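You operate a simulated robot arm through the tools that you are given. There is no shell and no other tool.

You run a simulated two-armed robot. Do the job below in one go: nothing can be reset, and whatever is moved stays where it is left.

## Task
Pick up the eyewash bottle from the top of the wide green belt with one hand, pass it to the other hand and put it on the top of the wooden rack. Set down upright: eyewash bottle.

The check looks at the end state, three seconds after you hand in, the way a careful person would. Anything else that was tipped, shoved, dropped, spilled or broken makes it a failure.

## Robot
Two 7-joint arms with two-finger parallel grippers on one trunk, on a base that moves. Base frame: it is fixed to the floor where the robot stands at the start and does not move with it; the origin is under the middle of the robot, x ahead of it, y to its left, z up; the surface under the hand at the start is at about z = 78.6. Units: cm, rad, N and s.
The left shoulder is at the start at [7, 13.4, 115.1], the right one opposite. With the tool pointing down near the work surface each hand reaches from about 10 to 64 cm from the robot's upright axis, wherever it stands, measured 20 degrees to its own side. Places, roughly: top of the wooden rack [-250, 0, 90]. Payload 1.57 kg a hand.
Tool frame (each hand has its own): the origin (TCP) lies between the finger pads and is the grasp point; the fingertips stand 3 cm ahead of it; z points along the fingers, y is the line along which they close. The gripper opens to 8 cm. The fingers are 1.7 cm wide and 1.2 cm thick; the gripper's body (4 by 8.2 cm) begins 8 cm behind the TCP.
Orientation is that of the tool frame in the base frame, as [roll, pitch, yaw] about the fixed x, y, z axes, in that order (R = Rz(yaw) Ry(pitch) Rx(roll)). With the fingers straight down and closing along the base's y, the tool's x points along the base's -x, its y along +y and its z along -z.

## Interface
- The arms move only by the tool arm_command. It takes "left_rows", "right_rows" or both (then of equal length, played together; a hand with none holds still); each is text: rows parted by semicolons, each of 7 numbers parted by spaces: the finger opening in cm, from 0 to 8, then the shift along the base's x, y, z in units of 30 mm (1.0 is 30 mm), then the turn, a rotation vector about the base's x, y, z in units of 6 degrees (1.0 is 6 degrees). In form: jaw dx dy dz wx wy wz; .... A call has 1 to 20 rows; each row shifts and turns the commanded pose from where the row before left it. A call with a number of a shift or a turn outside -1 to 1 is refused whole. Each row takes 0.2 s and may step no farther than 5 cm and 0.15 rad from the row before; otherwise, or with a gripper value out of range, the whole call is refused. A pose out of reach is approached as far as the arm can. The call stops where the force on the tool passes 40 N (or 10 N more than at its start, if that is more) or the arm is blocked; 0.2 s more then pass. The fingers move at their own pace (about 15.3 cm/s each) and stop on an object; they squeeze with about 28 N. The grip force told is the motor's: it shows also when the fingers shut on nothing. Time passes only in rows, and 0.2 s behind the last, so rows that do not move let the fingers close. It gives the time, the measured TCP pose, the force on the tool (base axes), the opening and the grip force at its end, in the units of the frame above (readings bear some noise), with the torque about the TCP (base axes, N m) and any sound that the robot's microphone picked up.
- Cameras (640 x 400 px; columns grow to the right, rows downward): "scene" is now at [14.52, 2.34, 137.21]; the picture's right is [0.14, -0.99, 0.00], its down [-0.69, -0.10, -0.71] and it looks along [0.71, 0.10, -0.70] (base axes); focal length 256 px, centre (320, 200). "left" rides on the left gripper at [7.2, 0.7, -12.2] in its tool frame; the picture's right is [-0.09, 1.00, 0.00], its down [-0.84, -0.08, -0.54] and it looks along [-0.54, -0.05, 0.84] (tool axes); focal length 238 px, centre (320, 200). "right" rides on the right gripper at [7.2, -0.7, -12.2] in its tool frame; the picture's right is [0.09, 1.00, 0.00], its down [-0.84, 0.08, -0.54] and it looks along [-0.54, 0.05, 0.84] (tool axes); focal length 238 px, centre (320, 200). There is no depth. A picture from a camera that has moved, and an enlarged one, comes with that camera's place and axes in the base frame and with its lens. The place of the scene camera against the robot may be out by one fixed shift of up to 2.5 cm in any direction.
- get_image(camera): a new picture of that camera. No time passes.
- raise_lower(by): slides the trunk up (or, below 0, down) by that many cm; the arms and the scene camera ride with it, the base frame stays. It gives what a move gives, with no picture.
- roll_base(legs): drives the robot by 1 to 6 legs, each [ahead, left, turn to the left] in cm, cm and rad, along the robot's own axes; the way and the turn of a leg run together, so that a leg with both is an arc; at most 150 cm and 3.142 rad a leg. The arms and the cameras ride along, it lands a little off, and it stops where it bumps. It gives what a move gives.
- turn_head(pan, tilt): turns the head with the scene camera to pan (to the left, within 1.501 rad either way) and tilt (down, from -0.506 to 1.204), counted from straight ahead of the robot. It gives what a move gives.
- zoom(camera, box): a new picture of the part [left, top, right, bottom] of that camera's present view, enlarged. No time passes.
- hand_in(): hands the job in; it is judged then, once.

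Nothing tells you exact positions but the pictures and the camera data. Unless the task says otherwise, let go and move clear before handing in.

The tools are called after "Call:" by a JSON object that holds its "name" and its "arguments". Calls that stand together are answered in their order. arm_command: Moves the arms, as the interface text tells. Its arguments: {"type":"object","properties":{"left_rows":{"type":"string"},"right_rows":{"type":"string"}},"required":[]} The other tools are called the same way: raise_lower (by) moves the trunk up or down; roll_base (legs) drives the base; turn_head (pan, tilt) turns the head that bears the scene camera; get_image (camera) takes a picture; zoom (camera, box) takes an enlarged picture of a part of a camera's view; hand_in () hands the job in.

At the start:

```text
time_s: 0.0
left_tool_pos: [38.81, 14.87, 113.4]
left_tcp_rot: [-3.141, 0.001, -3.139]
left_contact_force: [-1.1, -0.3, 0.3]
left_wrist_torque: [0.01, -0.02, 0.0]
left_finger_gap: 7.99
left_gripper_force: 0.1
right_tool_pos: [41.93, -16.33, 108.92]
right_tcp_rot: [3.141, 0.0, 3.141]
right_contact_force: [0.5, 0.7, -0.2]
right_wrist_torque: [-0.03, -0.02, 0.01]
right_finger_gap: 8.0
right_gripper_force: 0.1
trunk travel left (down, up): [-72.5, 21.5]
robot x, y, heading: [-0.14, 0.1, 0.002]
head pan, tilt (commanded): [0.136, 0.775]
```

scene: 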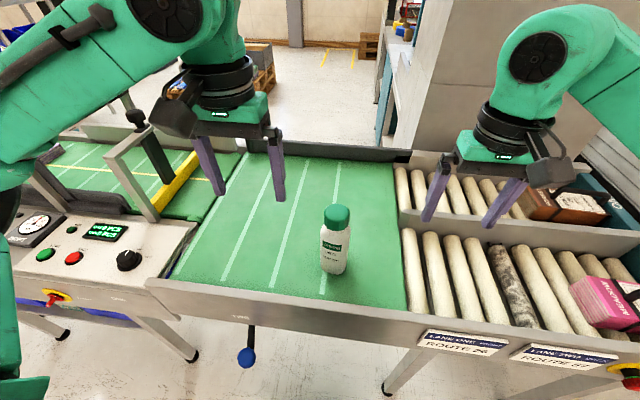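
right: 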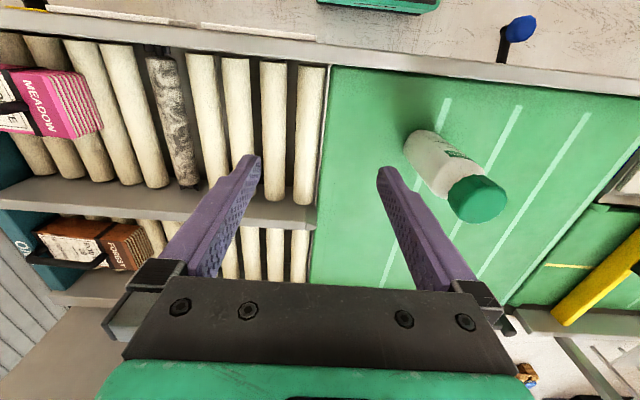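
left: 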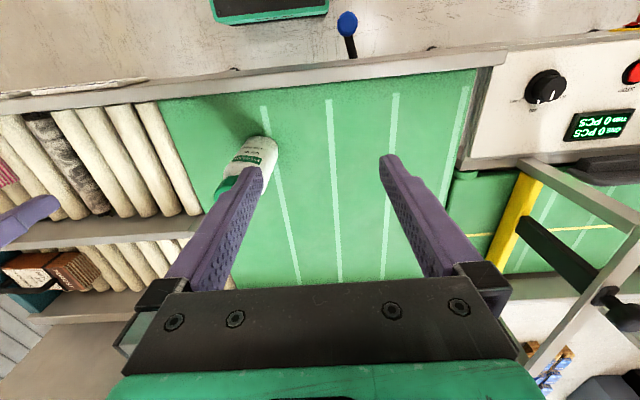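

I see the white eyewash bottle with its green cap on the green belt, at roughly [49, 3.5], about 20 cm tall. Before moving I'll zoom in to measure it from all three cameras.

Call:
{"name": "zoom", "arguments": {"camera": "scene", "box": [270, 180, 400, 290]}}

Call:
{"name": "zoom", "arguments": {"camera": "right", "box": [380, 100, 540, 240]}}

Call:
{"name": "zoom", "arguments": {"camera": "left", "box": [180, 100, 320, 230]}}

```text
3.64 times, centred on (335, 235) of scene
camera zoom: at [14.52, 2.34, 137.21], right [0.14, -0.99, 0.0], down [-0.69, -0.1, -0.71], along [0.71, 0.1, -0.7], focal length 929 px, centre (266, 73)
```

zoom: 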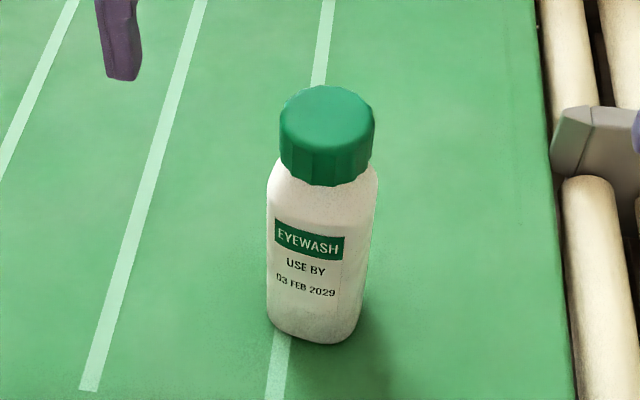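

```text
2.86 times, centred on (460, 170) of right
camera zoom: at [34.69, -16.94, 121.12], right [-0.09, 1.0, 0.0], down [0.84, 0.08, 0.54], along [0.54, 0.05, -0.84], focal length 681 px, centre (-80, 286)
```

zoom: 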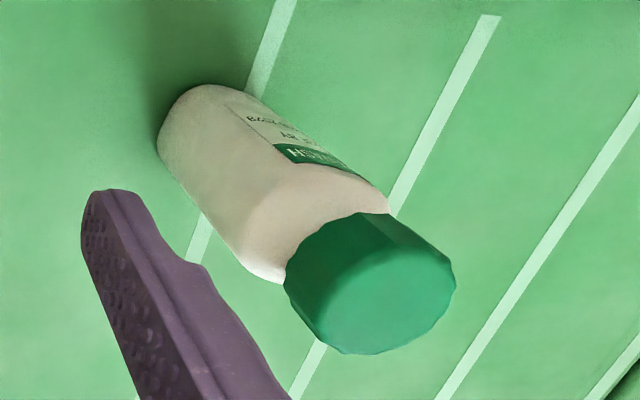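

```text
3.08 times, centred on (250, 165) of left
camera zoom: at [31.61, 15.57, 125.62], right [0.09, 1.0, 0.0], down [0.84, -0.08, 0.54], along [0.54, -0.05, -0.84], focal length 733 px, centre (535, 308)
```

zoom: 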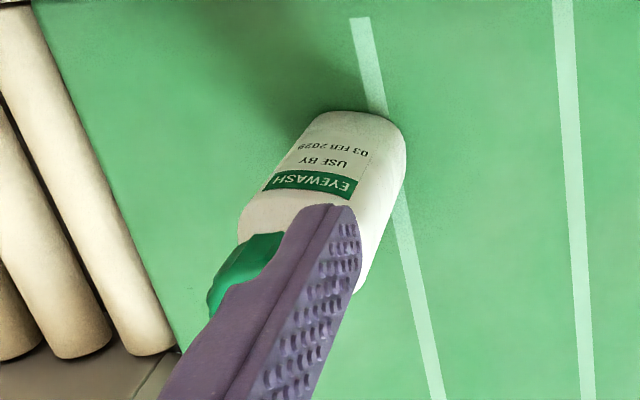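

The bottle's body looks about 6.5 cm wide with a roughly 5 cm cap, and its top is near z = 97–99. Next I'll turn the head to both sides to check for obstacles before planning any driving.

Call:
{"name": "turn_head", "arguments": {"pan": 1.5, "tilt": 0.4}}

Call:
{"name": "get_image", "arguments": {"camera": "scene"}}

Call:
{"name": "turn_head", "arguments": {"pan": -1.5, "tilt": 0.4}}

Call:
{"name": "get_image", "arguments": {"camera": "scene"}}

Call:
{"name": "turn_head", "arguments": {"pan": 0.07, "tilt": 1.1}}

Call:
{"name": "get_image", "arguments": {"camera": "scene"}}

```text
time_s: 1.5
left_tool_pos: [38.74, 15.02, 113.46]
left_tcp_rot: [3.141, 0.0, -3.139]
left_contact_force: [0.4, 0.1, 0.4]
left_wrist_torque: [0.0, -0.02, -0.01]
left_finger_gap: 8.0
left_gripper_force: 0.0
right_tool_pos: [41.97, -16.23, 108.85]
right_tcp_rot: [3.141, 0.0, 3.141]
right_contact_force: [-1.2, -0.1, -0.2]
right_wrist_torque: [-0.02, -0.02, 0.05]
right_finger_gap: 8.0
right_gripper_force: 0.0
trunk travel left (down, up): [-72.5, 21.5]
robot x, y, heading: [-0.02, -0.19, 0.002]
head pan, tilt (commanded): [1.499, 0.4]
```

```text
taken
camera scene: at [7.09, 10.47, 140.52], right [1.0, -0.07, 0.0], down [-0.03, -0.39, -0.92], along [0.07, 0.92, -0.39], focal length 256 px, centre (320, 200)
```

scene: 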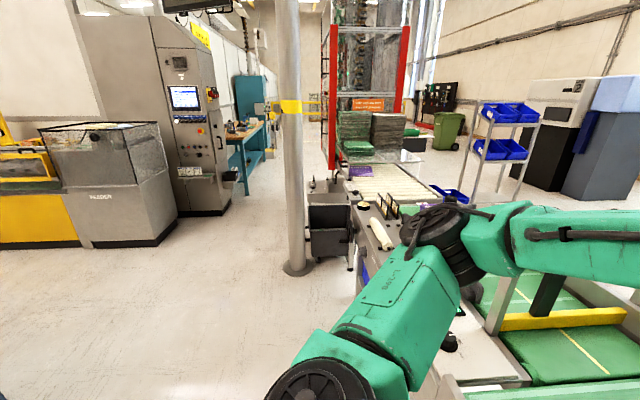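

```text
time_s: 4.1
left_tool_pos: [38.82, 15.0, 113.5]
left_tcp_rot: [-3.141, 0.0, -3.14]
left_contact_force: [-0.9, -0.5, 0.3]
left_wrist_torque: [-0.02, 0.03, 0.03]
left_finger_gap: 8.02
left_gripper_force: 0.0
right_tool_pos: [41.86, -16.33, 108.84]
right_tcp_rot: [-3.142, 0.0, -3.141]
right_contact_force: [0.2, 0.6, -0.2]
right_wrist_torque: [-0.05, 0.01, 0.0]
right_finger_gap: 8.02
right_gripper_force: 0.0
trunk travel left (down, up): [-72.5, 21.5]
robot x, y, heading: [0.28, -0.19, 0.003]
head pan, tilt (commanded): [-1.499, 0.4]
```

```text
taken
camera scene: at [7.08, -8.01, 140.52], right [-1.0, -0.07, 0.0], down [-0.03, 0.39, -0.92], along [0.07, -0.92, -0.39], focal length 256 px, centre (320, 200)
```

scene: 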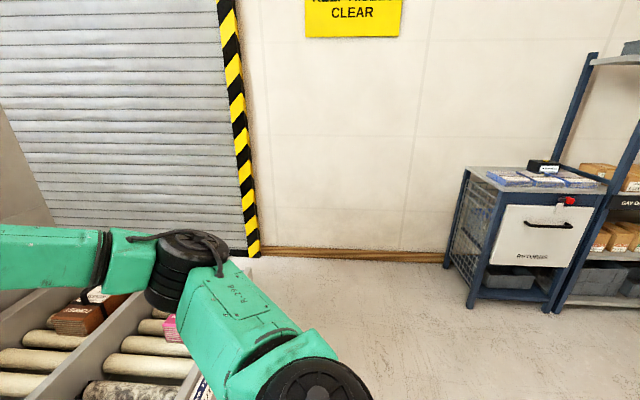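

```text
time_s: 5.8
left_tool_pos: [38.89, 14.82, 113.33]
left_tcp_rot: [3.141, 0.0, -3.139]
left_contact_force: [-1.1, 0.3, -1.0]
left_wrist_torque: [-0.02, 0.0, -0.01]
left_finger_gap: 7.98
left_gripper_force: 0.1
right_tool_pos: [41.91, -16.35, 108.87]
right_tcp_rot: [3.141, -0.002, -3.14]
right_contact_force: [0.7, 0.2, -0.5]
right_wrist_torque: [0.0, 0.0, -0.04]
right_finger_gap: 8.02
right_gripper_force: 0.1
trunk travel left (down, up): [-72.5, 21.5]
robot x, y, heading: [0.13, 0.15, -0.0]
head pan, tilt (commanded): [0.07, 1.1]
```

```text
taken
camera scene: at [12.71, 1.66, 134.84], right [0.07, -1.0, 0.0], down [-0.89, -0.06, -0.45], along [0.45, 0.03, -0.89], focal length 256 px, centre (320, 200)
```

scene: 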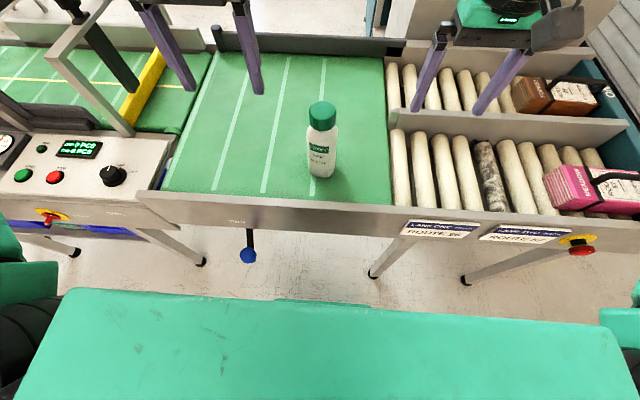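

The belt area is clear. My plan is to grip the lower body with the left hand, tilted forward and down, then have the right hand take the cap from above and set it down on the rack. First I'll tilt the left hand at a safe distance and look.

Call:
{"name": "arm_command", "arguments": {"left_rows": "8 -0.104 -0.256 -0.496 0 -0.926 0; 8 -0.104 -0.256 -0.496 0 -0.926 0; 8 -0.104 -0.256 -0.496 0 -0.926 0; 8 -0.104 -0.256 -0.496 0 -0.926 0; 8 -0.104 -0.256 -0.496 0 -0.926 0; 8 -0.104 -0.256 -0.496 0 -0.926 0; 8 -0.104 -0.256 -0.496 0 -0.926 0; 8 -0.104 -0.256 -0.496 0 -0.926 0; 8 -0.104 -0.256 -0.496 0 -0.926 0; 8 0 0 0 0 0 -0.667; 8 0 0 0 0 0 -0.667; 8 0 0 0 0 0 0"}}

Call:
{"name": "get_image", "arguments": {"camera": "left"}}

Call:
{"name": "get_image", "arguments": {"camera": "right"}}

Call:
{"name": "get_image", "arguments": {"camera": "scene"}}

```text
time_s: 8.4
left_tool_pos: [42.64, 7.32, 101.83]
left_tcp_rot: [-3.138, 0.873, 3.004]
left_contact_force: [-0.8, -0.6, 0.6]
left_wrist_torque: [-0.02, 0.04, 0.03]
left_finger_gap: 8.0
left_gripper_force: 0.2
left hand out of reach, approached as far as the arm can: row 4, 5, 6, 7, 8
right_tool_pos: [41.96, -16.21, 108.9]
right_tcp_rot: [3.141, 0.0, -3.142]
right_contact_force: [0.6, -0.4, -0.6]
right_wrist_torque: [0.02, 0.01, -0.01]
right_finger_gap: 7.99
right_gripper_force: 0.0
trunk travel left (down, up): [-72.5, 21.5]
robot x, y, heading: [0.12, -0.07, -0.004]
head pan, tilt (commanded): [0.07, 1.1]
```

```text
taken
camera left: at [28.93, 9.82, 104.16], right [0.2, 0.98, 0.07], down [0.11, -0.09, 0.99], along [0.97, -0.19, -0.13], focal length 238 px, centre (320, 200)
```

left: 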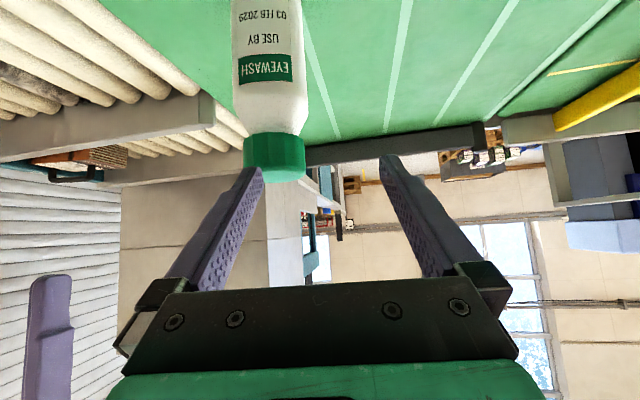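

```text
taken
camera right: at [34.71, -16.93, 121.12], right [-0.09, 1.0, 0.0], down [0.84, 0.08, 0.54], along [0.54, 0.05, -0.84], focal length 238 px, centre (320, 200)
```

right: 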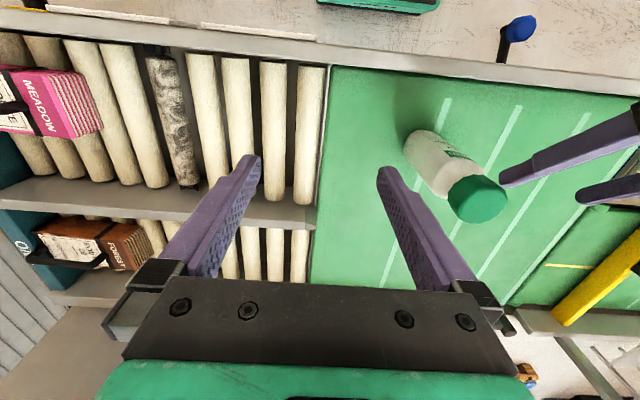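

```text
taken
camera scene: at [12.73, 1.69, 134.84], right [0.07, -1.0, 0.0], down [-0.89, -0.06, -0.45], along [0.45, 0.03, -0.89], focal length 256 px, centre (320, 200)
```

scene: 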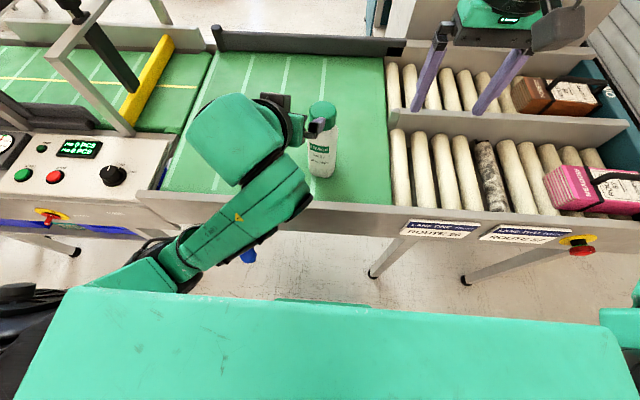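

The left hand reached its tilt but stopped near [42.6, 7.3, 101.8], about 7 cm short of the x I commanded. I'll zoom in on the bottle from both hand cameras to locate it accurately.

Call:
{"name": "zoom", "arguments": {"camera": "left", "box": [200, 0, 360, 200]}}

Call:
{"name": "zoom", "arguments": {"camera": "right", "box": [390, 110, 530, 235]}}

Call:
{"name": "zoom", "arguments": {"camera": "scene", "box": [270, 80, 370, 190]}}

```text
2.00 times, centred on (280, 100) of left
camera zoom: at [28.93, 9.82, 104.16], right [0.2, 0.98, 0.07], down [0.11, -0.09, 0.99], along [0.97, -0.19, -0.13], focal length 477 px, centre (400, 400)
```

zoom: 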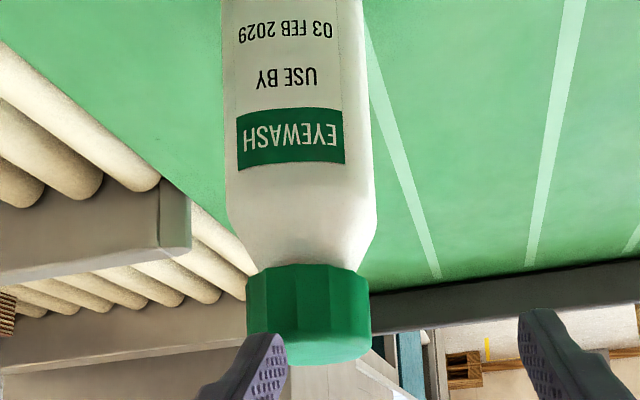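

```text
3.20 times, centred on (460, 172) of right
camera zoom: at [34.71, -16.93, 121.12], right [-0.09, 1.0, 0.0], down [0.84, 0.08, 0.54], along [0.54, 0.05, -0.84], focal length 763 px, centre (-128, 288)
```

zoom: 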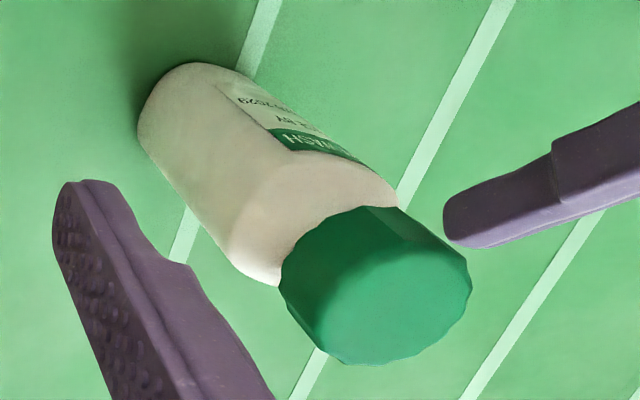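

```text
3.64 times, centred on (320, 135) of scene
camera zoom: at [12.73, 1.69, 134.84], right [0.07, -1.0, 0.0], down [-0.89, -0.06, -0.45], along [0.45, 0.03, -0.89], focal length 929 px, centre (320, 436)
```

zoom: 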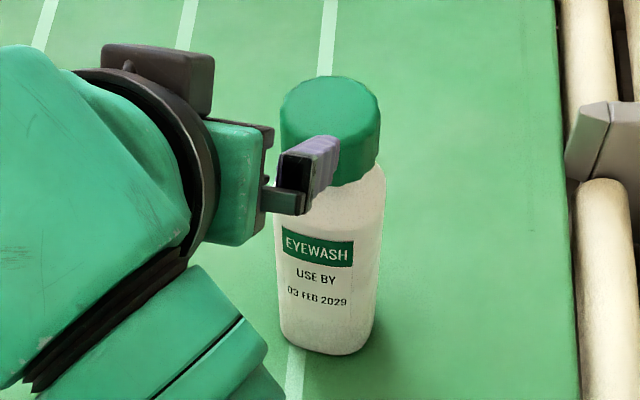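

I now put the bottle axis at about [47.8, 2.3], with the body about 6 cm wide, the top near z = 99.5, and its faces yawed about -8°. The left arm is cramped this close in, so I'll back the base off 8 cm for room and look again.

Call:
{"name": "roll_base", "arguments": {"legs": [[-8, 0, 0]]}}

Call:
{"name": "zoom", "arguments": {"camera": "left", "box": [200, 40, 360, 200]}}

Call:
{"name": "get_image", "arguments": {"camera": "left"}}

Call:
{"name": "get_image", "arguments": {"camera": "right"}}

```text
time_s: 9.4
left_tool_pos: [34.73, 7.28, 101.78]
left_tcp_rot: [-3.14, 0.874, 3.005]
left_contact_force: [-0.2, 0.1, -0.2]
left_wrist_torque: [0.04, 0.01, 0.0]
left_finger_gap: 7.99
left_gripper_force: 0.0
right_tool_pos: [33.99, -16.29, 108.84]
right_tcp_rot: [-3.141, -0.001, -3.14]
right_contact_force: [-0.2, 0.1, 0.1]
right_wrist_torque: [0.03, 0.03, 0.0]
right_finger_gap: 8.0
right_gripper_force: 0.2
trunk travel left (down, up): [-72.5, 21.5]
robot x, y, heading: [-7.97, 0.07, 0.003]
head pan, tilt (commanded): [0.07, 1.1]
```

```text
2.50 times, centred on (280, 120) of left
camera zoom: at [20.98, 9.82, 104.14], right [0.2, 0.98, 0.07], down [0.11, -0.09, 0.99], along [0.97, -0.19, -0.13], focal length 596 px, centre (420, 400)
```

zoom: 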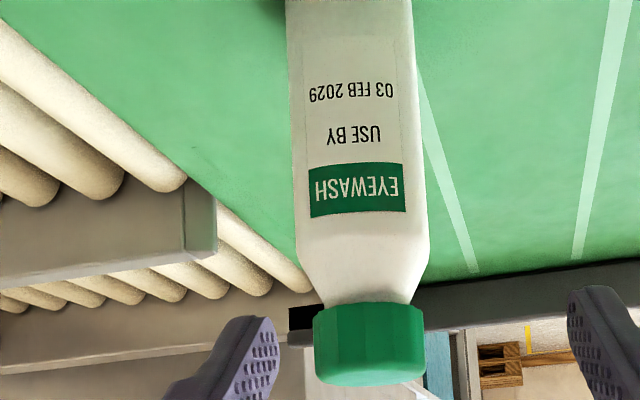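

```text
taken
camera left: at [20.98, 9.82, 104.14], right [0.2, 0.98, 0.07], down [0.11, -0.09, 0.99], along [0.97, -0.19, -0.13], focal length 238 px, centre (320, 200)
```

left: 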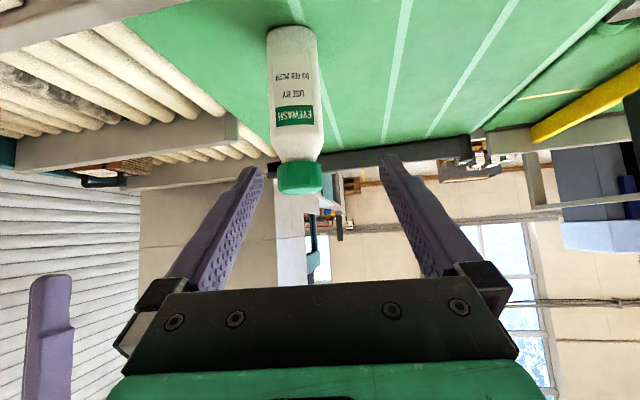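

```text
taken
camera right: at [26.8, -16.91, 121.07], right [-0.09, 1.0, 0.0], down [0.84, 0.08, 0.54], along [0.54, 0.05, -0.84], focal length 238 px, centre (320, 200)
```

right: 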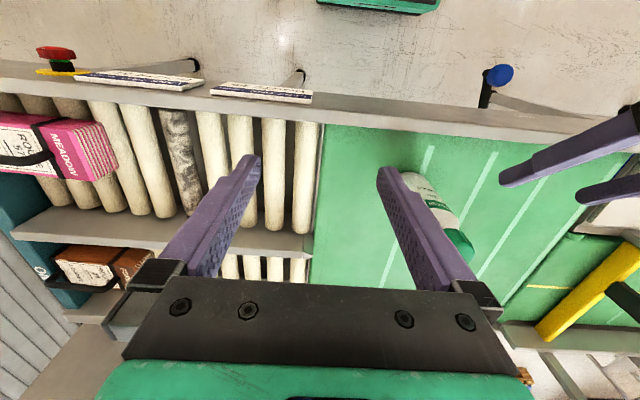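

Triangulating from the two left-camera views gives an axis near [48.3, 2.35], cap from z = 96.7 to 99.5, and straight body from 78.6 to 94. I'm moving the left hand to a pre-grasp point 14 cm back along its finger direction.

Call:
{"name": "arm_command", "arguments": {"left_rows": "8 0.208 -0.283 -0.6 0 0 0; 8 0.208 -0.283 -0.6 0 0 0; 8 0.208 -0.283 -0.6 0 0 0; 8 0.208 -0.283 -0.6 0 0 0; 8 0 0 0 0 0 0"}}

Call:
{"name": "get_image", "arguments": {"camera": "left"}}

Call:
{"name": "get_image", "arguments": {"camera": "scene"}}

```text
time_s: 10.6
left_tool_pos: [37.04, 3.69, 94.76]
left_tcp_rot: [-3.141, 0.872, 3.006]
left_contact_force: [-0.2, -0.6, 0.2]
left_wrist_torque: [-0.02, -0.02, 0.01]
left_finger_gap: 8.01
left_gripper_force: 0.0
right_tool_pos: [33.86, -16.25, 108.79]
right_tcp_rot: [-3.141, -0.001, -3.138]
right_contact_force: [-0.1, 0.0, -0.1]
right_wrist_torque: [0.0, 0.0, -0.02]
right_finger_gap: 8.04
right_gripper_force: 0.1
trunk travel left (down, up): [-72.5, 21.5]
robot x, y, heading: [-7.98, 0.17, 0.002]
head pan, tilt (commanded): [0.07, 1.1]
```

```text
taken
camera left: at [23.28, 6.31, 97.12], right [0.2, 0.98, 0.07], down [0.11, -0.09, 0.99], along [0.97, -0.19, -0.13], focal length 238 px, centre (320, 200)
```

left: 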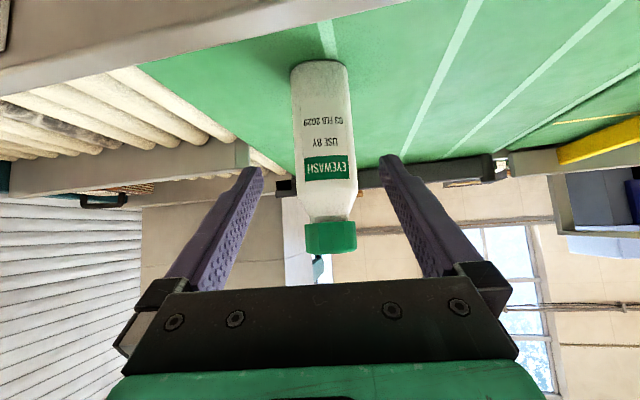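

```text
taken
camera scene: at [4.64, 1.7, 134.84], right [0.07, -1.0, 0.0], down [-0.89, -0.06, -0.45], along [0.45, 0.03, -0.89], focal length 256 px, centre (320, 200)
```

scene: 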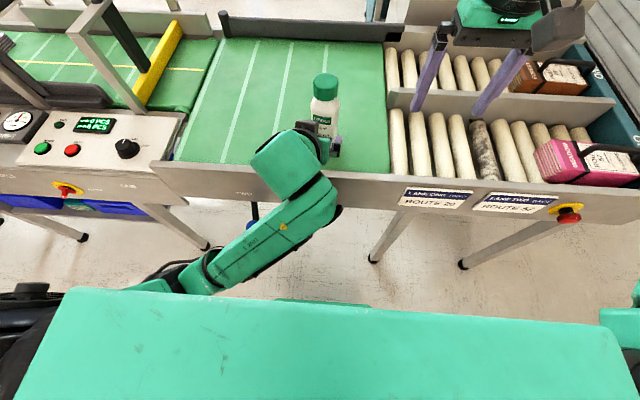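

The bottle now appears between the fingers, close to the centre line. I'll zoom in to check lateral offset and yaw before closing in.

Call:
{"name": "zoom", "arguments": {"camera": "left", "box": [230, 40, 420, 270]}}

Call:
{"name": "zoom", "arguments": {"camera": "scene", "box": [230, 50, 400, 220]}}

```text
1.74 times, centred on (325, 155) of left
camera zoom: at [23.28, 6.31, 97.12], right [0.2, 0.98, 0.07], down [0.11, -0.09, 0.99], along [0.97, -0.19, -0.13], focal length 414 px, centre (311, 278)
```

zoom: 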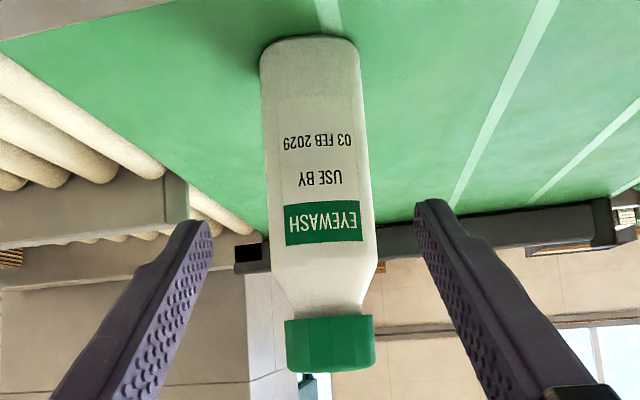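

```text
2.35 times, centred on (315, 135) of scene
camera zoom: at [4.64, 1.7, 134.84], right [0.07, -1.0, 0.0], down [-0.89, -0.06, -0.45], along [0.45, 0.03, -0.89], focal length 601 px, centre (332, 353)
```

zoom: 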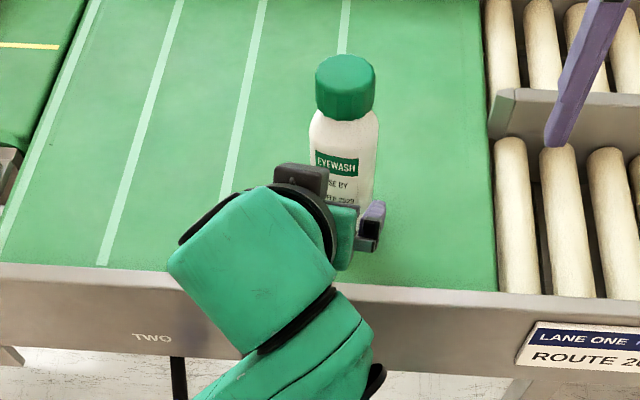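

The bottle is about 0.3 cm to +y of the tool line, and the yaw agrees within a couple of degrees. I'll close half the distance with that lateral correction, then check again.

Call:
{"name": "arm_command", "arguments": {"left_rows": "8 0.362 -0.03 -0.307 0 0 0; 8 0.362 -0.03 -0.307 0 0 0; 8 0.362 -0.03 -0.307 0 0 0; 8 0.362 -0.03 -0.307 0 0 0; 8 0.362 -0.03 -0.307 0 0 0; 8 0 0 0 0 0 0"}}

Call:
{"name": "zoom", "arguments": {"camera": "left", "box": [220, 20, 420, 270]}}

Call:
{"name": "zoom", "arguments": {"camera": "scene", "box": [230, 50, 400, 220]}}

Call:
{"name": "zoom", "arguments": {"camera": "right", "box": [360, 100, 640, 300]}}

```text
time_s: 12.0
left_tool_pos: [42.57, 3.51, 90.1]
left_tcp_rot: [-3.14, 0.872, 3.005]
left_contact_force: [0.0, -0.3, -1.2]
left_wrist_torque: [0.01, 0.01, 0.01]
left_finger_gap: 8.0
left_gripper_force: 0.1
right_tool_pos: [33.89, -16.21, 108.88]
right_tcp_rot: [3.141, 0.0, 3.141]
right_contact_force: [0.4, 0.9, 0.1]
right_wrist_torque: [0.01, -0.02, 0.0]
right_finger_gap: 7.98
right_gripper_force: 0.0
trunk travel left (down, up): [-72.5, 21.5]
robot x, y, heading: [-7.89, -0.11, 0.003]
head pan, tilt (commanded): [0.07, 1.1]
```

```text
1.60 times, centred on (320, 145) of left
camera zoom: at [28.91, 6.01, 92.34], right [0.2, 0.98, 0.07], down [0.11, -0.09, 0.99], along [0.97, -0.19, -0.13], focal length 381 px, centre (320, 288)
```

zoom: 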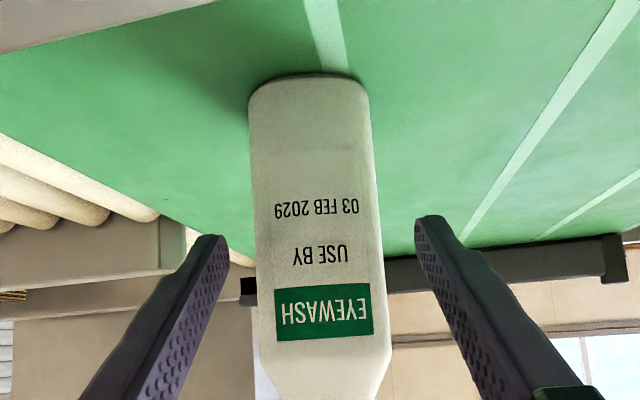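

```text
2.35 times, centred on (315, 135) of scene
camera zoom: at [4.66, 1.68, 134.84], right [0.07, -1.0, 0.0], down [-0.89, -0.06, -0.45], along [0.45, 0.03, -0.89], focal length 601 px, centre (332, 353)
```

zoom: 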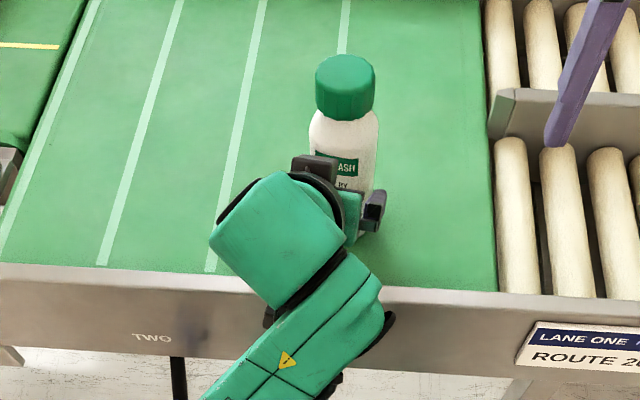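

```text
2.00 times, centred on (500, 200) of right
camera zoom: at [26.67, -16.9, 121.12], right [-0.09, 1.0, 0.0], down [0.84, 0.08, 0.54], along [0.54, 0.05, -0.84], focal length 477 px, centre (-40, 200)
```

zoom: 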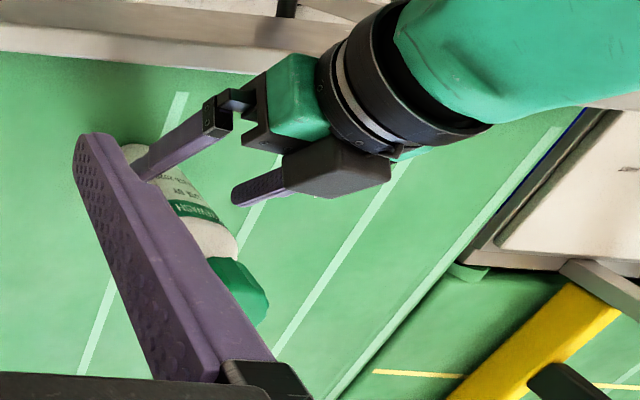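

The bottle is well centred between the fingertips. I'll advance 3 more small rows, then look again.

Call:
{"name": "arm_command", "arguments": {"left_rows": "8 0.36 -0.056 -0.307 0 0 0; 8 0.36 -0.056 -0.307 0 0 0; 8 0.36 -0.056 -0.307 0 0 0; 8 0 0 0 0 0 0"}}

Call:
{"name": "zoom", "arguments": {"camera": "left", "box": [220, 20, 420, 270]}}

Call:
{"name": "zoom", "arguments": {"camera": "scene", "box": [230, 50, 400, 220]}}

```text
time_s: 13.0
left_tool_pos: [45.8, 2.93, 87.22]
left_tcp_rot: [-3.14, 0.875, 3.005]
left_contact_force: [-0.6, -0.3, 0.6]
left_wrist_torque: [0.0, -0.03, -0.02]
left_finger_gap: 7.99
left_gripper_force: 0.1
right_tool_pos: [33.83, -16.25, 108.79]
right_tcp_rot: [3.141, -0.001, -3.139]
right_contact_force: [0.4, 0.3, 0.7]
right_wrist_torque: [0.0, 0.02, 0.02]
right_finger_gap: 8.0
right_gripper_force: 0.0
trunk travel left (down, up): [-72.5, 21.5]
robot x, y, heading: [-8.03, 0.11, 0.004]
head pan, tilt (commanded): [0.07, 1.1]
```

```text
1.60 times, centred on (320, 145) of left
camera zoom: at [31.99, 5.51, 89.53], right [0.2, 0.98, 0.07], down [0.11, -0.09, 0.99], along [0.97, -0.19, -0.13], focal length 381 px, centre (320, 288)
```

zoom: 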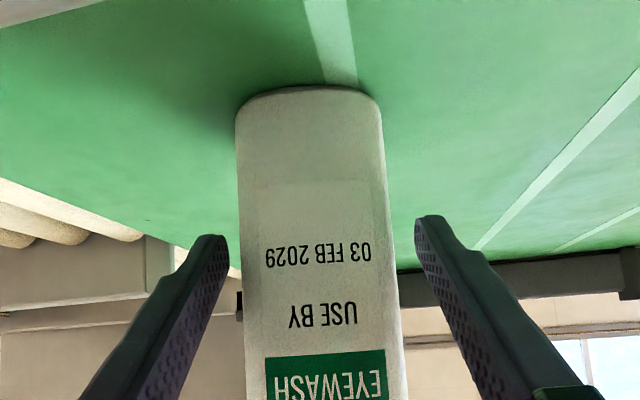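

```text
2.35 times, centred on (315, 135) of scene
camera zoom: at [4.67, 1.69, 134.84], right [0.07, -1.0, 0.0], down [-0.89, -0.06, -0.45], along [0.45, 0.03, -0.89], focal length 601 px, centre (332, 353)
```

zoom: 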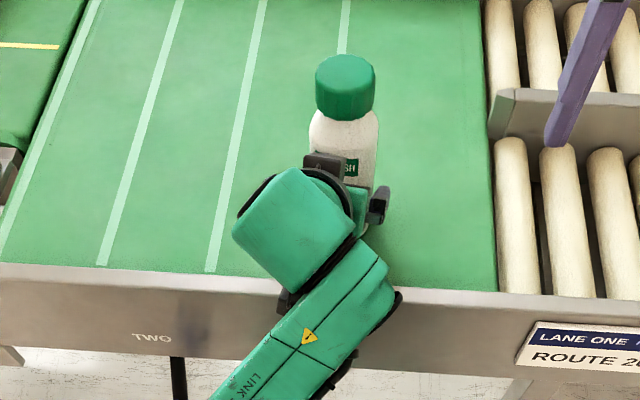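

The bottle sits about 0.2 cm to the -y side of centre. I'll make the last two rows with that correction, then check once more before closing.

Call:
{"name": "arm_command", "arguments": {"left_rows": "8 0.18 -0.06 -0.153 0 0 0; 8 0.18 -0.06 -0.153 0 0 0; 8 0.18 -0.033 -0.153 0 0 0; 8 0.18 -0.028 -0.153 0 0 0; 8 0 0 0 0 0 0"}}

Call:
{"name": "zoom", "arguments": {"camera": "left", "box": [220, 20, 420, 270]}}

Call:
{"name": "zoom", "arguments": {"camera": "scene", "box": [230, 50, 400, 220]}}

```text
time_s: 14.2
left_tool_pos: [48.05, 2.39, 85.37]
left_tcp_rot: [-3.139, 0.874, 3.004]
left_contact_force: [-1.0, -1.2, 0.0]
left_wrist_torque: [0.02, -0.02, -0.01]
left_finger_gap: 8.02
left_gripper_force: 0.0
right_tool_pos: [33.94, -16.08, 108.9]
right_tcp_rot: [3.141, 0.001, -3.14]
right_contact_force: [-0.4, 0.3, 0.0]
right_wrist_torque: [0.01, 0.02, -0.03]
right_finger_gap: 8.01
right_gripper_force: 0.0
trunk travel left (down, up): [-72.5, 21.5]
robot x, y, heading: [-8.25, -0.25, 0.003]
head pan, tilt (commanded): [0.07, 1.1]
```

```text
1.60 times, centred on (320, 145) of left
camera zoom: at [34.27, 4.94, 87.75], right [0.2, 0.98, 0.07], down [0.11, -0.09, 0.99], along [0.97, -0.19, -0.13], focal length 381 px, centre (320, 288)
```

zoom: 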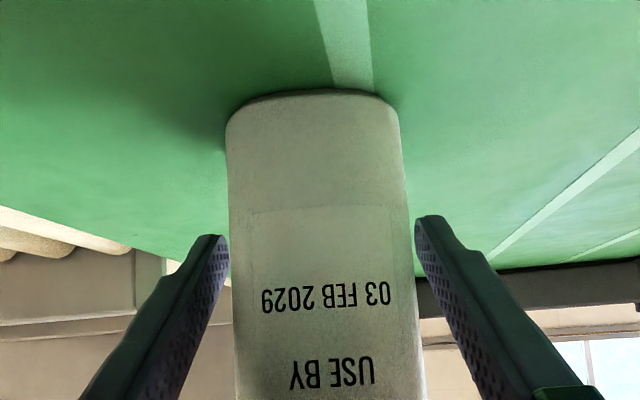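

```text
2.35 times, centred on (315, 135) of scene
camera zoom: at [4.66, 1.68, 134.84], right [0.07, -1.0, 0.0], down [-0.89, -0.06, -0.45], along [0.45, 0.03, -0.89], focal length 601 px, centre (332, 353)
```

zoom: 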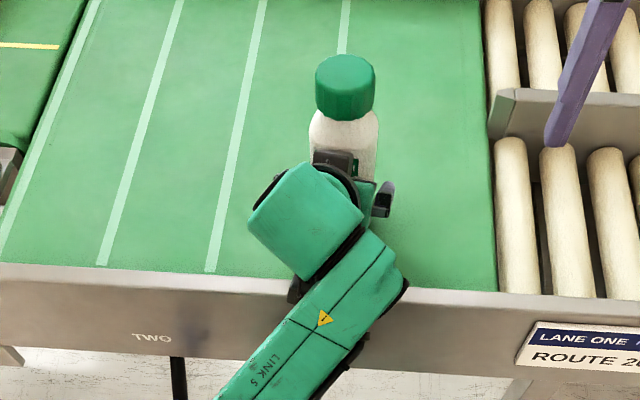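

The fingers flank the body with no contact force, and the bottle hasn't moved. I'm closing gradually.

Call:
{"name": "arm_command", "arguments": {"left_rows": "7.4 0 0 0 0 0 0; 7.0 0 0 0 0 0 0; 6.7 0 0 0 0 0 0; 6.4 0 0 0 0 0 0; 6.2 0 0 0 0 0 0; 6.0 0 0 0 0 0 0; 5.8 0 0 0 0 0 0; 5.5 0 0 0 0 0 0; 5.0 0 0 0 0 0 0; 4.0 0 0 0 0 0 0; 3.0 0 0 0 0 0 0; 3.0 0 0 0 0 0 0"}}

Call:
{"name": "zoom", "arguments": {"camera": "left", "box": [220, 20, 420, 270]}}

Call:
{"name": "zoom", "arguments": {"camera": "scene", "box": [230, 50, 400, 220]}}

```text
time_s: 16.8
left_tool_pos: [48.04, 2.36, 85.48]
left_tcp_rot: [-3.141, 0.873, 3.006]
left_contact_force: [2.3, 3.8, 1.5]
left_wrist_torque: [0.28, -0.08, 0.02]
left_finger_gap: 6.53
left_gripper_force: 27.7
right_tool_pos: [33.91, -16.24, 108.84]
right_tcp_rot: [3.141, 0.0, -3.139]
right_contact_force: [-0.6, -0.3, 0.4]
right_wrist_torque: [-0.01, -0.01, -0.01]
right_finger_gap: 8.02
right_gripper_force: 0.0
trunk travel left (down, up): [-72.5, 21.5]
robot x, y, heading: [-8.08, 0.33, -0.001]
head pan, tilt (commanded): [0.07, 1.1]
```

```text
1.60 times, centred on (320, 145) of left
camera zoom: at [34.28, 5.01, 87.74], right [0.2, 0.98, 0.07], down [0.11, -0.09, 0.99], along [0.97, -0.19, -0.13], focal length 381 px, centre (320, 288)
```

zoom: 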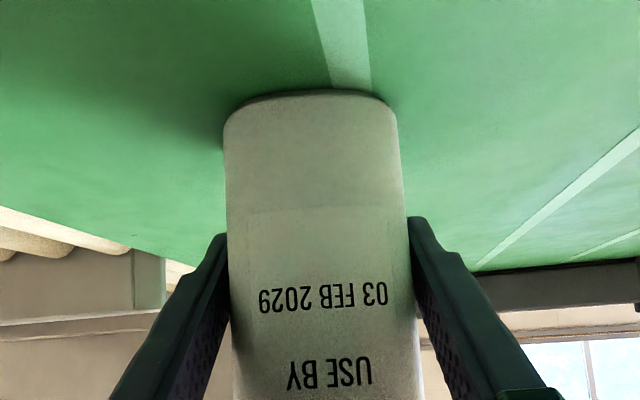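

```text
2.35 times, centred on (315, 135) of scene
camera zoom: at [4.69, 1.78, 134.84], right [0.07, -1.0, 0.0], down [-0.89, -0.06, -0.45], along [0.45, 0.03, -0.89], focal length 601 px, centre (332, 353)
```

zoom: 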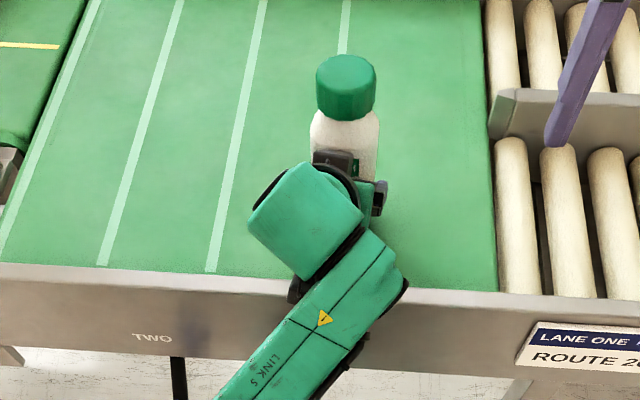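

The grip is firm: gap 6.53 cm at 28 N. I'll lift slowly, first a few cm to check for slip.

Call:
{"name": "arm_command", "arguments": {"left_rows": "3 0 0 0.1 0 0 0; 3 0 0 0.2 0 0 0; 3 0 0 0.3 0 0 0; 3 0 0 0.4 0 0 0; 3 0 0 0.4 0 0 0; 3 0 0 0.2 0 0 0; 3 0 0 0 0 0 0; 3 0 0 0 0 0 0"}}

Call:
{"name": "zoom", "arguments": {"camera": "left", "box": [220, 20, 420, 270]}}

Call:
{"name": "get_image", "arguments": {"camera": "scene"}}

```text
time_s: 18.6
left_tool_pos: [48.13, 2.49, 90.23]
left_tcp_rot: [-3.141, 0.874, 3.005]
left_contact_force: [0.4, -0.5, -5.6]
left_wrist_torque: [-0.01, 0.02, -0.03]
left_finger_gap: 6.54
left_gripper_force: 27.4
right_tool_pos: [34.02, -16.13, 108.78]
right_tcp_rot: [-3.141, -0.001, -3.141]
right_contact_force: [-0.2, -0.2, 0.0]
right_wrist_torque: [0.01, 0.02, 0.03]
right_finger_gap: 8.0
right_gripper_force: 0.0
trunk travel left (down, up): [-72.5, 21.5]
robot x, y, heading: [-7.82, -0.12, 0.003]
head pan, tilt (commanded): [0.07, 1.1]
```

```text
1.60 times, centred on (320, 145) of left
camera zoom: at [34.27, 5.01, 92.56], right [0.2, 0.98, 0.07], down [0.11, -0.09, 0.99], along [0.97, -0.19, -0.13], focal length 381 px, centre (320, 288)
```

zoom: 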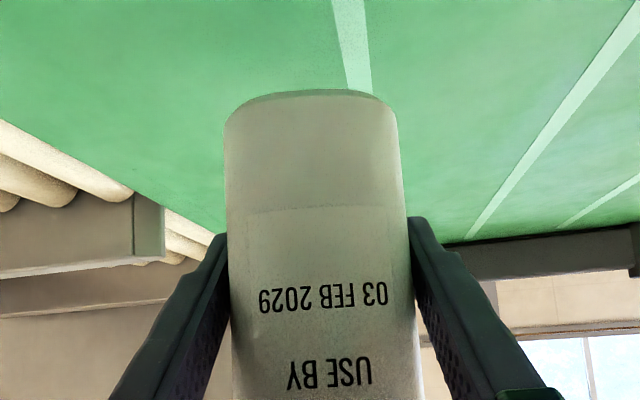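

```text
taken
camera scene: at [4.78, 1.69, 134.83], right [0.07, -1.0, 0.0], down [-0.89, -0.06, -0.45], along [0.45, 0.03, -0.89], focal length 256 px, centre (320, 200)
```

scene: 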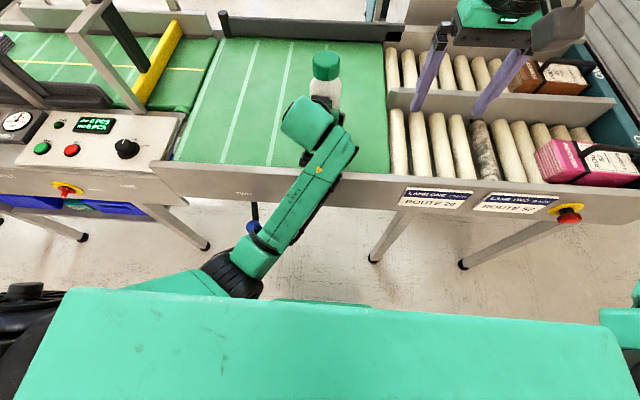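

The lift is clean: about 5.6 N of weight, no slip, bottle still upright. I'll bring it a little back and toward the middle with the left hand while raising the right hand clear.

Call:
{"name": "arm_command", "arguments": {"left_rows": "3 -0.2 -0.18 0.14 0 0 0; 3 -0.3 -0.27 0.22 0 0 0; 3 -0.3 -0.27 0.22 0 0 0; 3 -0.3 -0.27 0.22 0 0 0; 3 -0.3 -0.27 0.22 0 0 0; 3 -0.3 -0.22 0.16 0 0 0; 3 -0.3 -0.18 0.14 0 0 0; 3 0 0 0 0 0 0", "right_rows": "8 0 0 0.7 0 0 0; 8 0 0 0.7 0 0 0; 8 0 0 0.7 0 0 0; 8 0 0 0.7 0 0 0; 8 0 0 0.7 0 0 0; 8 0 0 0.3 0 0 0; 8 0 0 0 0 0 0; 8 0 0 0 0 0 0"}}

Call:
{"name": "get_image", "arguments": {"camera": "scene"}}

Call:
{"name": "get_image", "arguments": {"camera": "right"}}

Call:
{"name": "zoom", "arguments": {"camera": "left", "box": [220, 20, 420, 270]}}

```text
time_s: 20.6
left_tool_pos: [42.61, 1.04, 92.18]
left_tcp_rot: [2.965, 0.854, 2.897]
left_contact_force: [-0.1, 0.6, -4.9]
left_wrist_torque: [0.03, -0.01, 0.03]
left_finger_gap: 6.54
left_gripper_force: 28.2
right_tool_pos: [33.97, -16.19, 120.27]
right_tcp_rot: [3.141, -0.001, -3.139]
right_contact_force: [0.1, 0.4, -0.4]
right_wrist_torque: [-0.01, -0.01, 0.0]
right_finger_gap: 8.02
right_gripper_force: 0.1
trunk travel left (down, up): [-72.5, 21.5]
robot x, y, heading: [-8.21, -0.39, 0.003]
head pan, tilt (commanded): [0.07, 1.1]
stopped in row 8 (left hand): the arm was blocked; the commanded pose is now the measured one
```

```text
taken
camera scene: at [4.78, 1.69, 134.83], right [0.07, -1.0, 0.0], down [-0.89, -0.06, -0.45], along [0.45, 0.03, -0.89], focal length 256 px, centre (320, 200)
```

scene: 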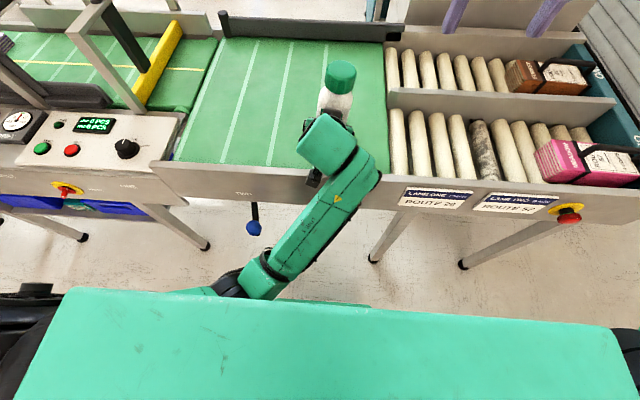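

```text
taken
camera right: at [26.77, -16.84, 132.47], right [-0.09, 1.0, 0.0], down [0.84, 0.08, 0.54], along [0.54, 0.05, -0.84], focal length 238 px, centre (320, 200)
```

right: 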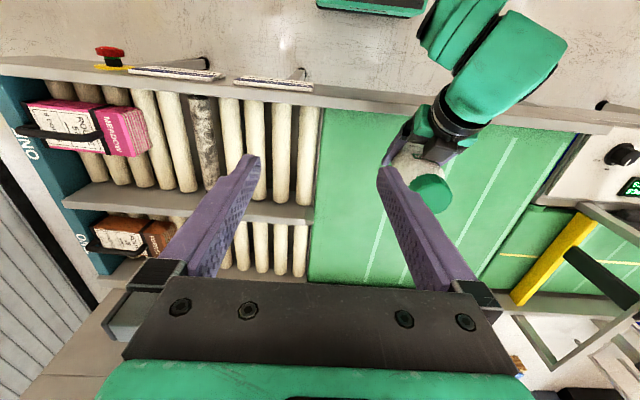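

```text
1.60 times, centred on (320, 145) of left
camera zoom: at [28.76, 3.06, 94.72], right [0.17, 0.97, 0.18], down [0.11, -0.2, 0.97], along [0.98, -0.15, -0.14], focal length 381 px, centre (320, 288)
```

zoom: 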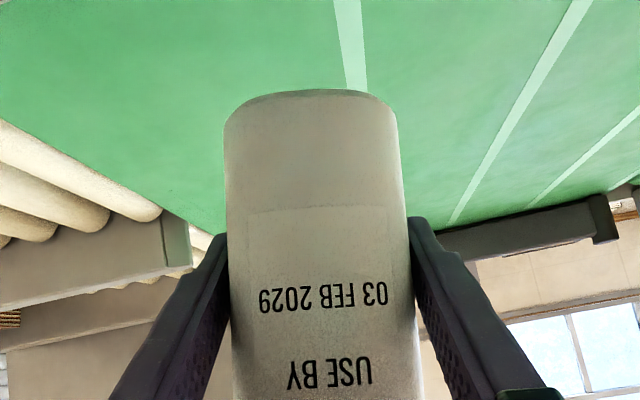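

The left arm was blocked while moving inward, and the bottle tilted about 7°, though the grip held. I'll back off toward the outside where the arm had room and restore the upright orientation.

Call:
{"name": "arm_command", "arguments": {"left_rows": "3 0.2 0.12 0.03 0 0 0; 3 0.2 0.12 0.03 0 0 0; 3 0.2 0.12 0.03 -0.15 0 -0.04; 3 0.2 0.12 0.03 -0.2 0 -0.05; 3 0.2 0.12 0.03 -0.25 0 -0.05; 3 0.1 0.1 0.03 -0.25 0.01 -0.05; 3 0.1 0.1 0.03 -0.25 0.01 -0.05; 3 0 0 0 0 0 0"}}

Call:
{"name": "get_image", "arguments": {"camera": "left"}}

Call:
{"name": "get_image", "arguments": {"camera": "scene"}}

```text
time_s: 22.4
left_tool_pos: [45.96, 4.15, 92.2]
left_tcp_rot: [3.117, 0.865, 2.988]
left_contact_force: [0.6, -0.3, -4.6]
left_wrist_torque: [0.01, 0.0, -0.04]
left_finger_gap: 6.53
left_gripper_force: 27.8
right_tool_pos: [33.88, -16.17, 120.14]
right_tcp_rot: [3.141, -0.002, -3.139]
right_contact_force: [-0.2, 0.1, 0.1]
right_wrist_torque: [0.03, -0.02, -0.04]
right_finger_gap: 8.04
right_gripper_force: 0.0
trunk travel left (down, up): [-72.5, 21.5]
robot x, y, heading: [-7.98, 0.07, 0.003]
head pan, tilt (commanded): [0.07, 1.1]
```

```text
taken
camera left: at [32.22, 6.54, 94.66], right [0.19, 0.98, 0.09], down [0.12, -0.11, 0.99], along [0.97, -0.18, -0.14], focal length 238 px, centre (320, 200)
```

left: 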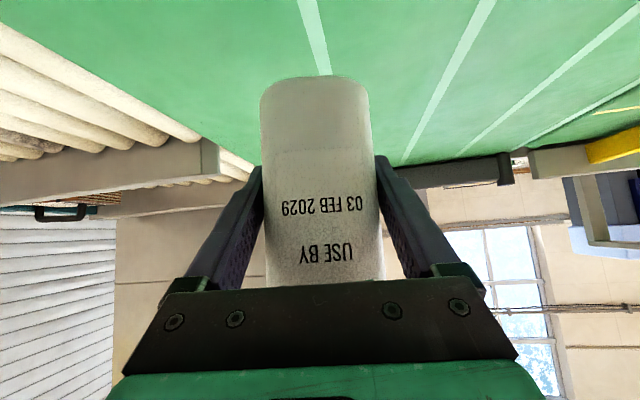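

```text
taken
camera scene: at [4.77, 1.67, 134.83], right [0.07, -1.0, 0.0], down [-0.89, -0.06, -0.45], along [0.45, 0.03, -0.89], focal length 256 px, centre (320, 200)
```

scene: 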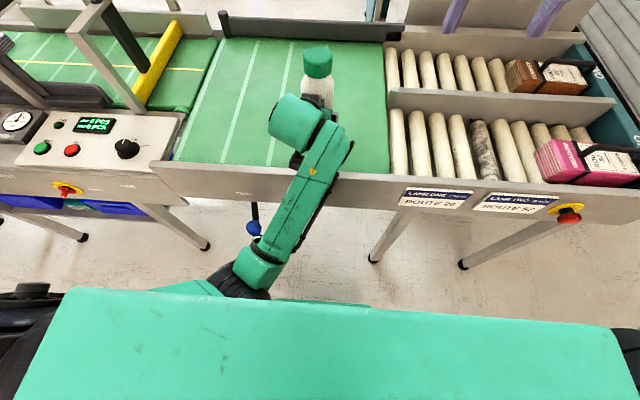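

The bottle is nearly upright again. I'll take out the last degree of tilt and bring it back a few cm, staying on the outside line that worked for the pre-grasp.

Call:
{"name": "arm_command", "arguments": {"left_rows": "3 -0.1 0.07 0.05 -0.04 -0.02 0; 3 -0.2 0.07 0.05 -0.04 -0.02 0; 3 -0.2 0.07 0.05 -0.04 -0.02 -0.01; 3 -0.2 0.07 0.05 -0.04 -0.01 -0.01; 3 -0.2 0 0.05 0 0 0; 3 -0.1 0 0 0 0 0; 3 0 0 0 0 0 0"}}

Call:
{"name": "get_image", "arguments": {"camera": "left"}}

```text
time_s: 24.0
left_tool_pos: [43.29, 4.74, 93.71]
left_tcp_rot: [-3.136, 0.886, 3.009]
left_contact_force: [0.0, 0.7, -5.0]
left_wrist_torque: [0.02, -0.03, -0.01]
left_finger_gap: 6.53
left_gripper_force: 27.8
right_tool_pos: [33.97, -16.24, 120.16]
right_tcp_rot: [-3.142, -0.002, -3.14]
right_contact_force: [-0.2, 0.1, -0.1]
right_wrist_torque: [0.01, 0.0, 0.0]
right_finger_gap: 7.98
right_gripper_force: 0.0
trunk travel left (down, up): [-72.5, 21.5]
robot x, y, heading: [-7.78, -0.1, -0.0]
head pan, tilt (commanded): [0.07, 1.1]
```

```text
taken
camera left: at [29.49, 7.21, 95.84], right [0.19, 0.98, 0.07], down [0.1, -0.09, 0.99], along [0.98, -0.19, -0.11], focal length 238 px, centre (320, 200)
```

left: 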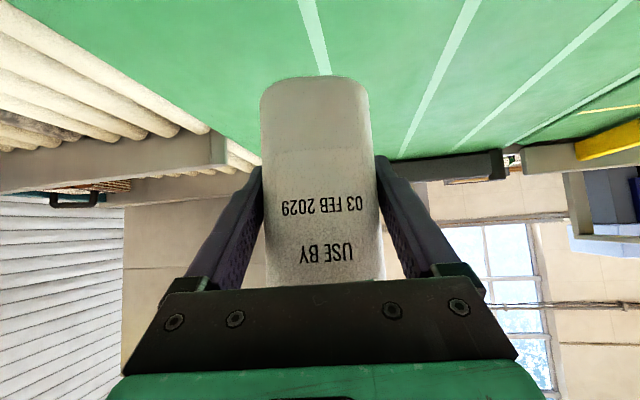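

The bottle is about 0.7° off vertical, and I'm correcting that. Next I'll bring the right hand forward and then across at height, stopping about 7 cm above the cap.

Call:
{"name": "arm_command", "arguments": {"left_rows": "3 0 0 0 0 0.06 0; 3 0 0 0 0.01 0.05 0; 3 0 0 0 0 0 0; 3 0 0 0 0 0 0; 3 0 0 0 0 0 0; 3 0 0 0 0 0 0; 3 0 0 0 0 0 0; 3 0 0 0 0 0 0; 3 0 0 0 0 0 0; 3 0 0 0 0 0 0; 3 0 0 0 0 0 0; 3 0 0 0 0 0 0; 3 0 0 0 0 0 0", "right_rows": "8 0.8 0 -0.05 0 0 0; 8 0.8 0 -0.05 0 0 0; 8 0.8 0 -0.05 0 0 0; 8 0.8 0 -0.05 0 0 0; 8 0 0.87 -0.06 0 0 0; 8 0 0.87 -0.06 0 0 0; 8 0 0.87 -0.06 0 0 0; 8 0 0.87 -0.06 0 0 0; 8 0 0.87 -0.06 0 0 0; 8 0 0.87 -0.06 0 0 0; 8 0 0.87 -0.06 0 0 0; 8 0 0.87 -0.06 0 0 0; 8 0 0 0 0 0 0"}}

Call:
{"name": "get_image", "arguments": {"camera": "right"}}

Call:
{"name": "get_image", "arguments": {"camera": "scene"}}

Call:
{"name": "get_image", "arguments": {"camera": "left"}}

```text
time_s: 26.8
left_tool_pos: [43.34, 4.93, 93.34]
left_tcp_rot: [3.138, 0.871, 3.001]
left_contact_force: [1.0, -0.7, -5.3]
left_wrist_torque: [0.0, 0.0, -0.01]
left_finger_gap: 6.54
left_gripper_force: 28.1
right_tool_pos: [41.58, 2.13, 117.64]
right_tcp_rot: [3.141, -0.001, -3.139]
right_contact_force: [-0.3, -0.1, 0.5]
right_wrist_torque: [-0.01, 0.0, 0.02]
right_finger_gap: 8.02
right_gripper_force: 0.2
right hand out of reach, approached as far as the arm can: row 10, 11, 12
trunk travel left (down, up): [-72.5, 21.5]
robot x, y, heading: [-7.86, -0.33, 0.003]
head pan, tilt (commanded): [0.07, 1.1]
```

```text
taken
camera right: at [34.38, 1.47, 129.81], right [-0.09, 1.0, 0.0], down [0.84, 0.08, 0.54], along [0.54, 0.05, -0.84], focal length 238 px, centre (320, 200)
```

right: 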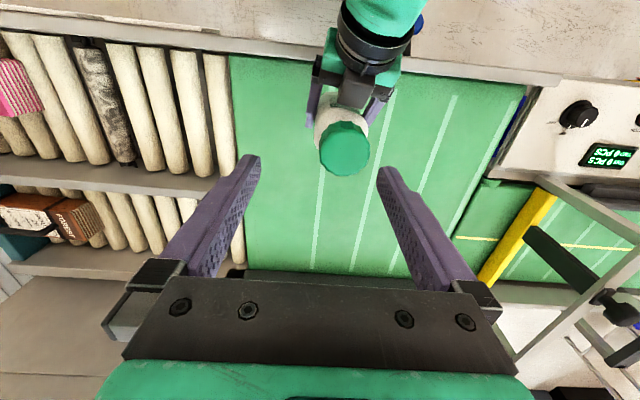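

```text
taken
camera scene: at [4.78, 1.69, 134.83], right [0.07, -1.0, 0.0], down [-0.89, -0.06, -0.45], along [0.45, 0.03, -0.89], focal length 256 px, centre (320, 200)
```

scene: 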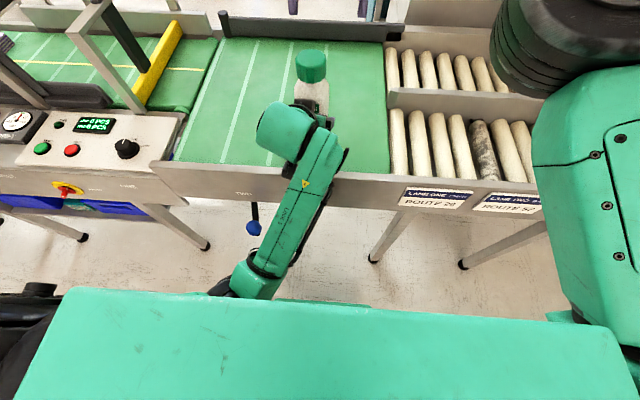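

```text
taken
camera left: at [29.51, 7.4, 95.76], right [0.2, 0.98, 0.07], down [0.11, -0.1, 0.99], along [0.97, -0.19, -0.13], focal length 238 px, centre (320, 200)
```

left: 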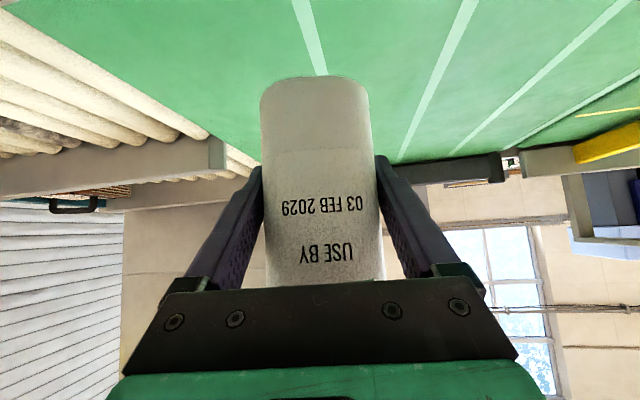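

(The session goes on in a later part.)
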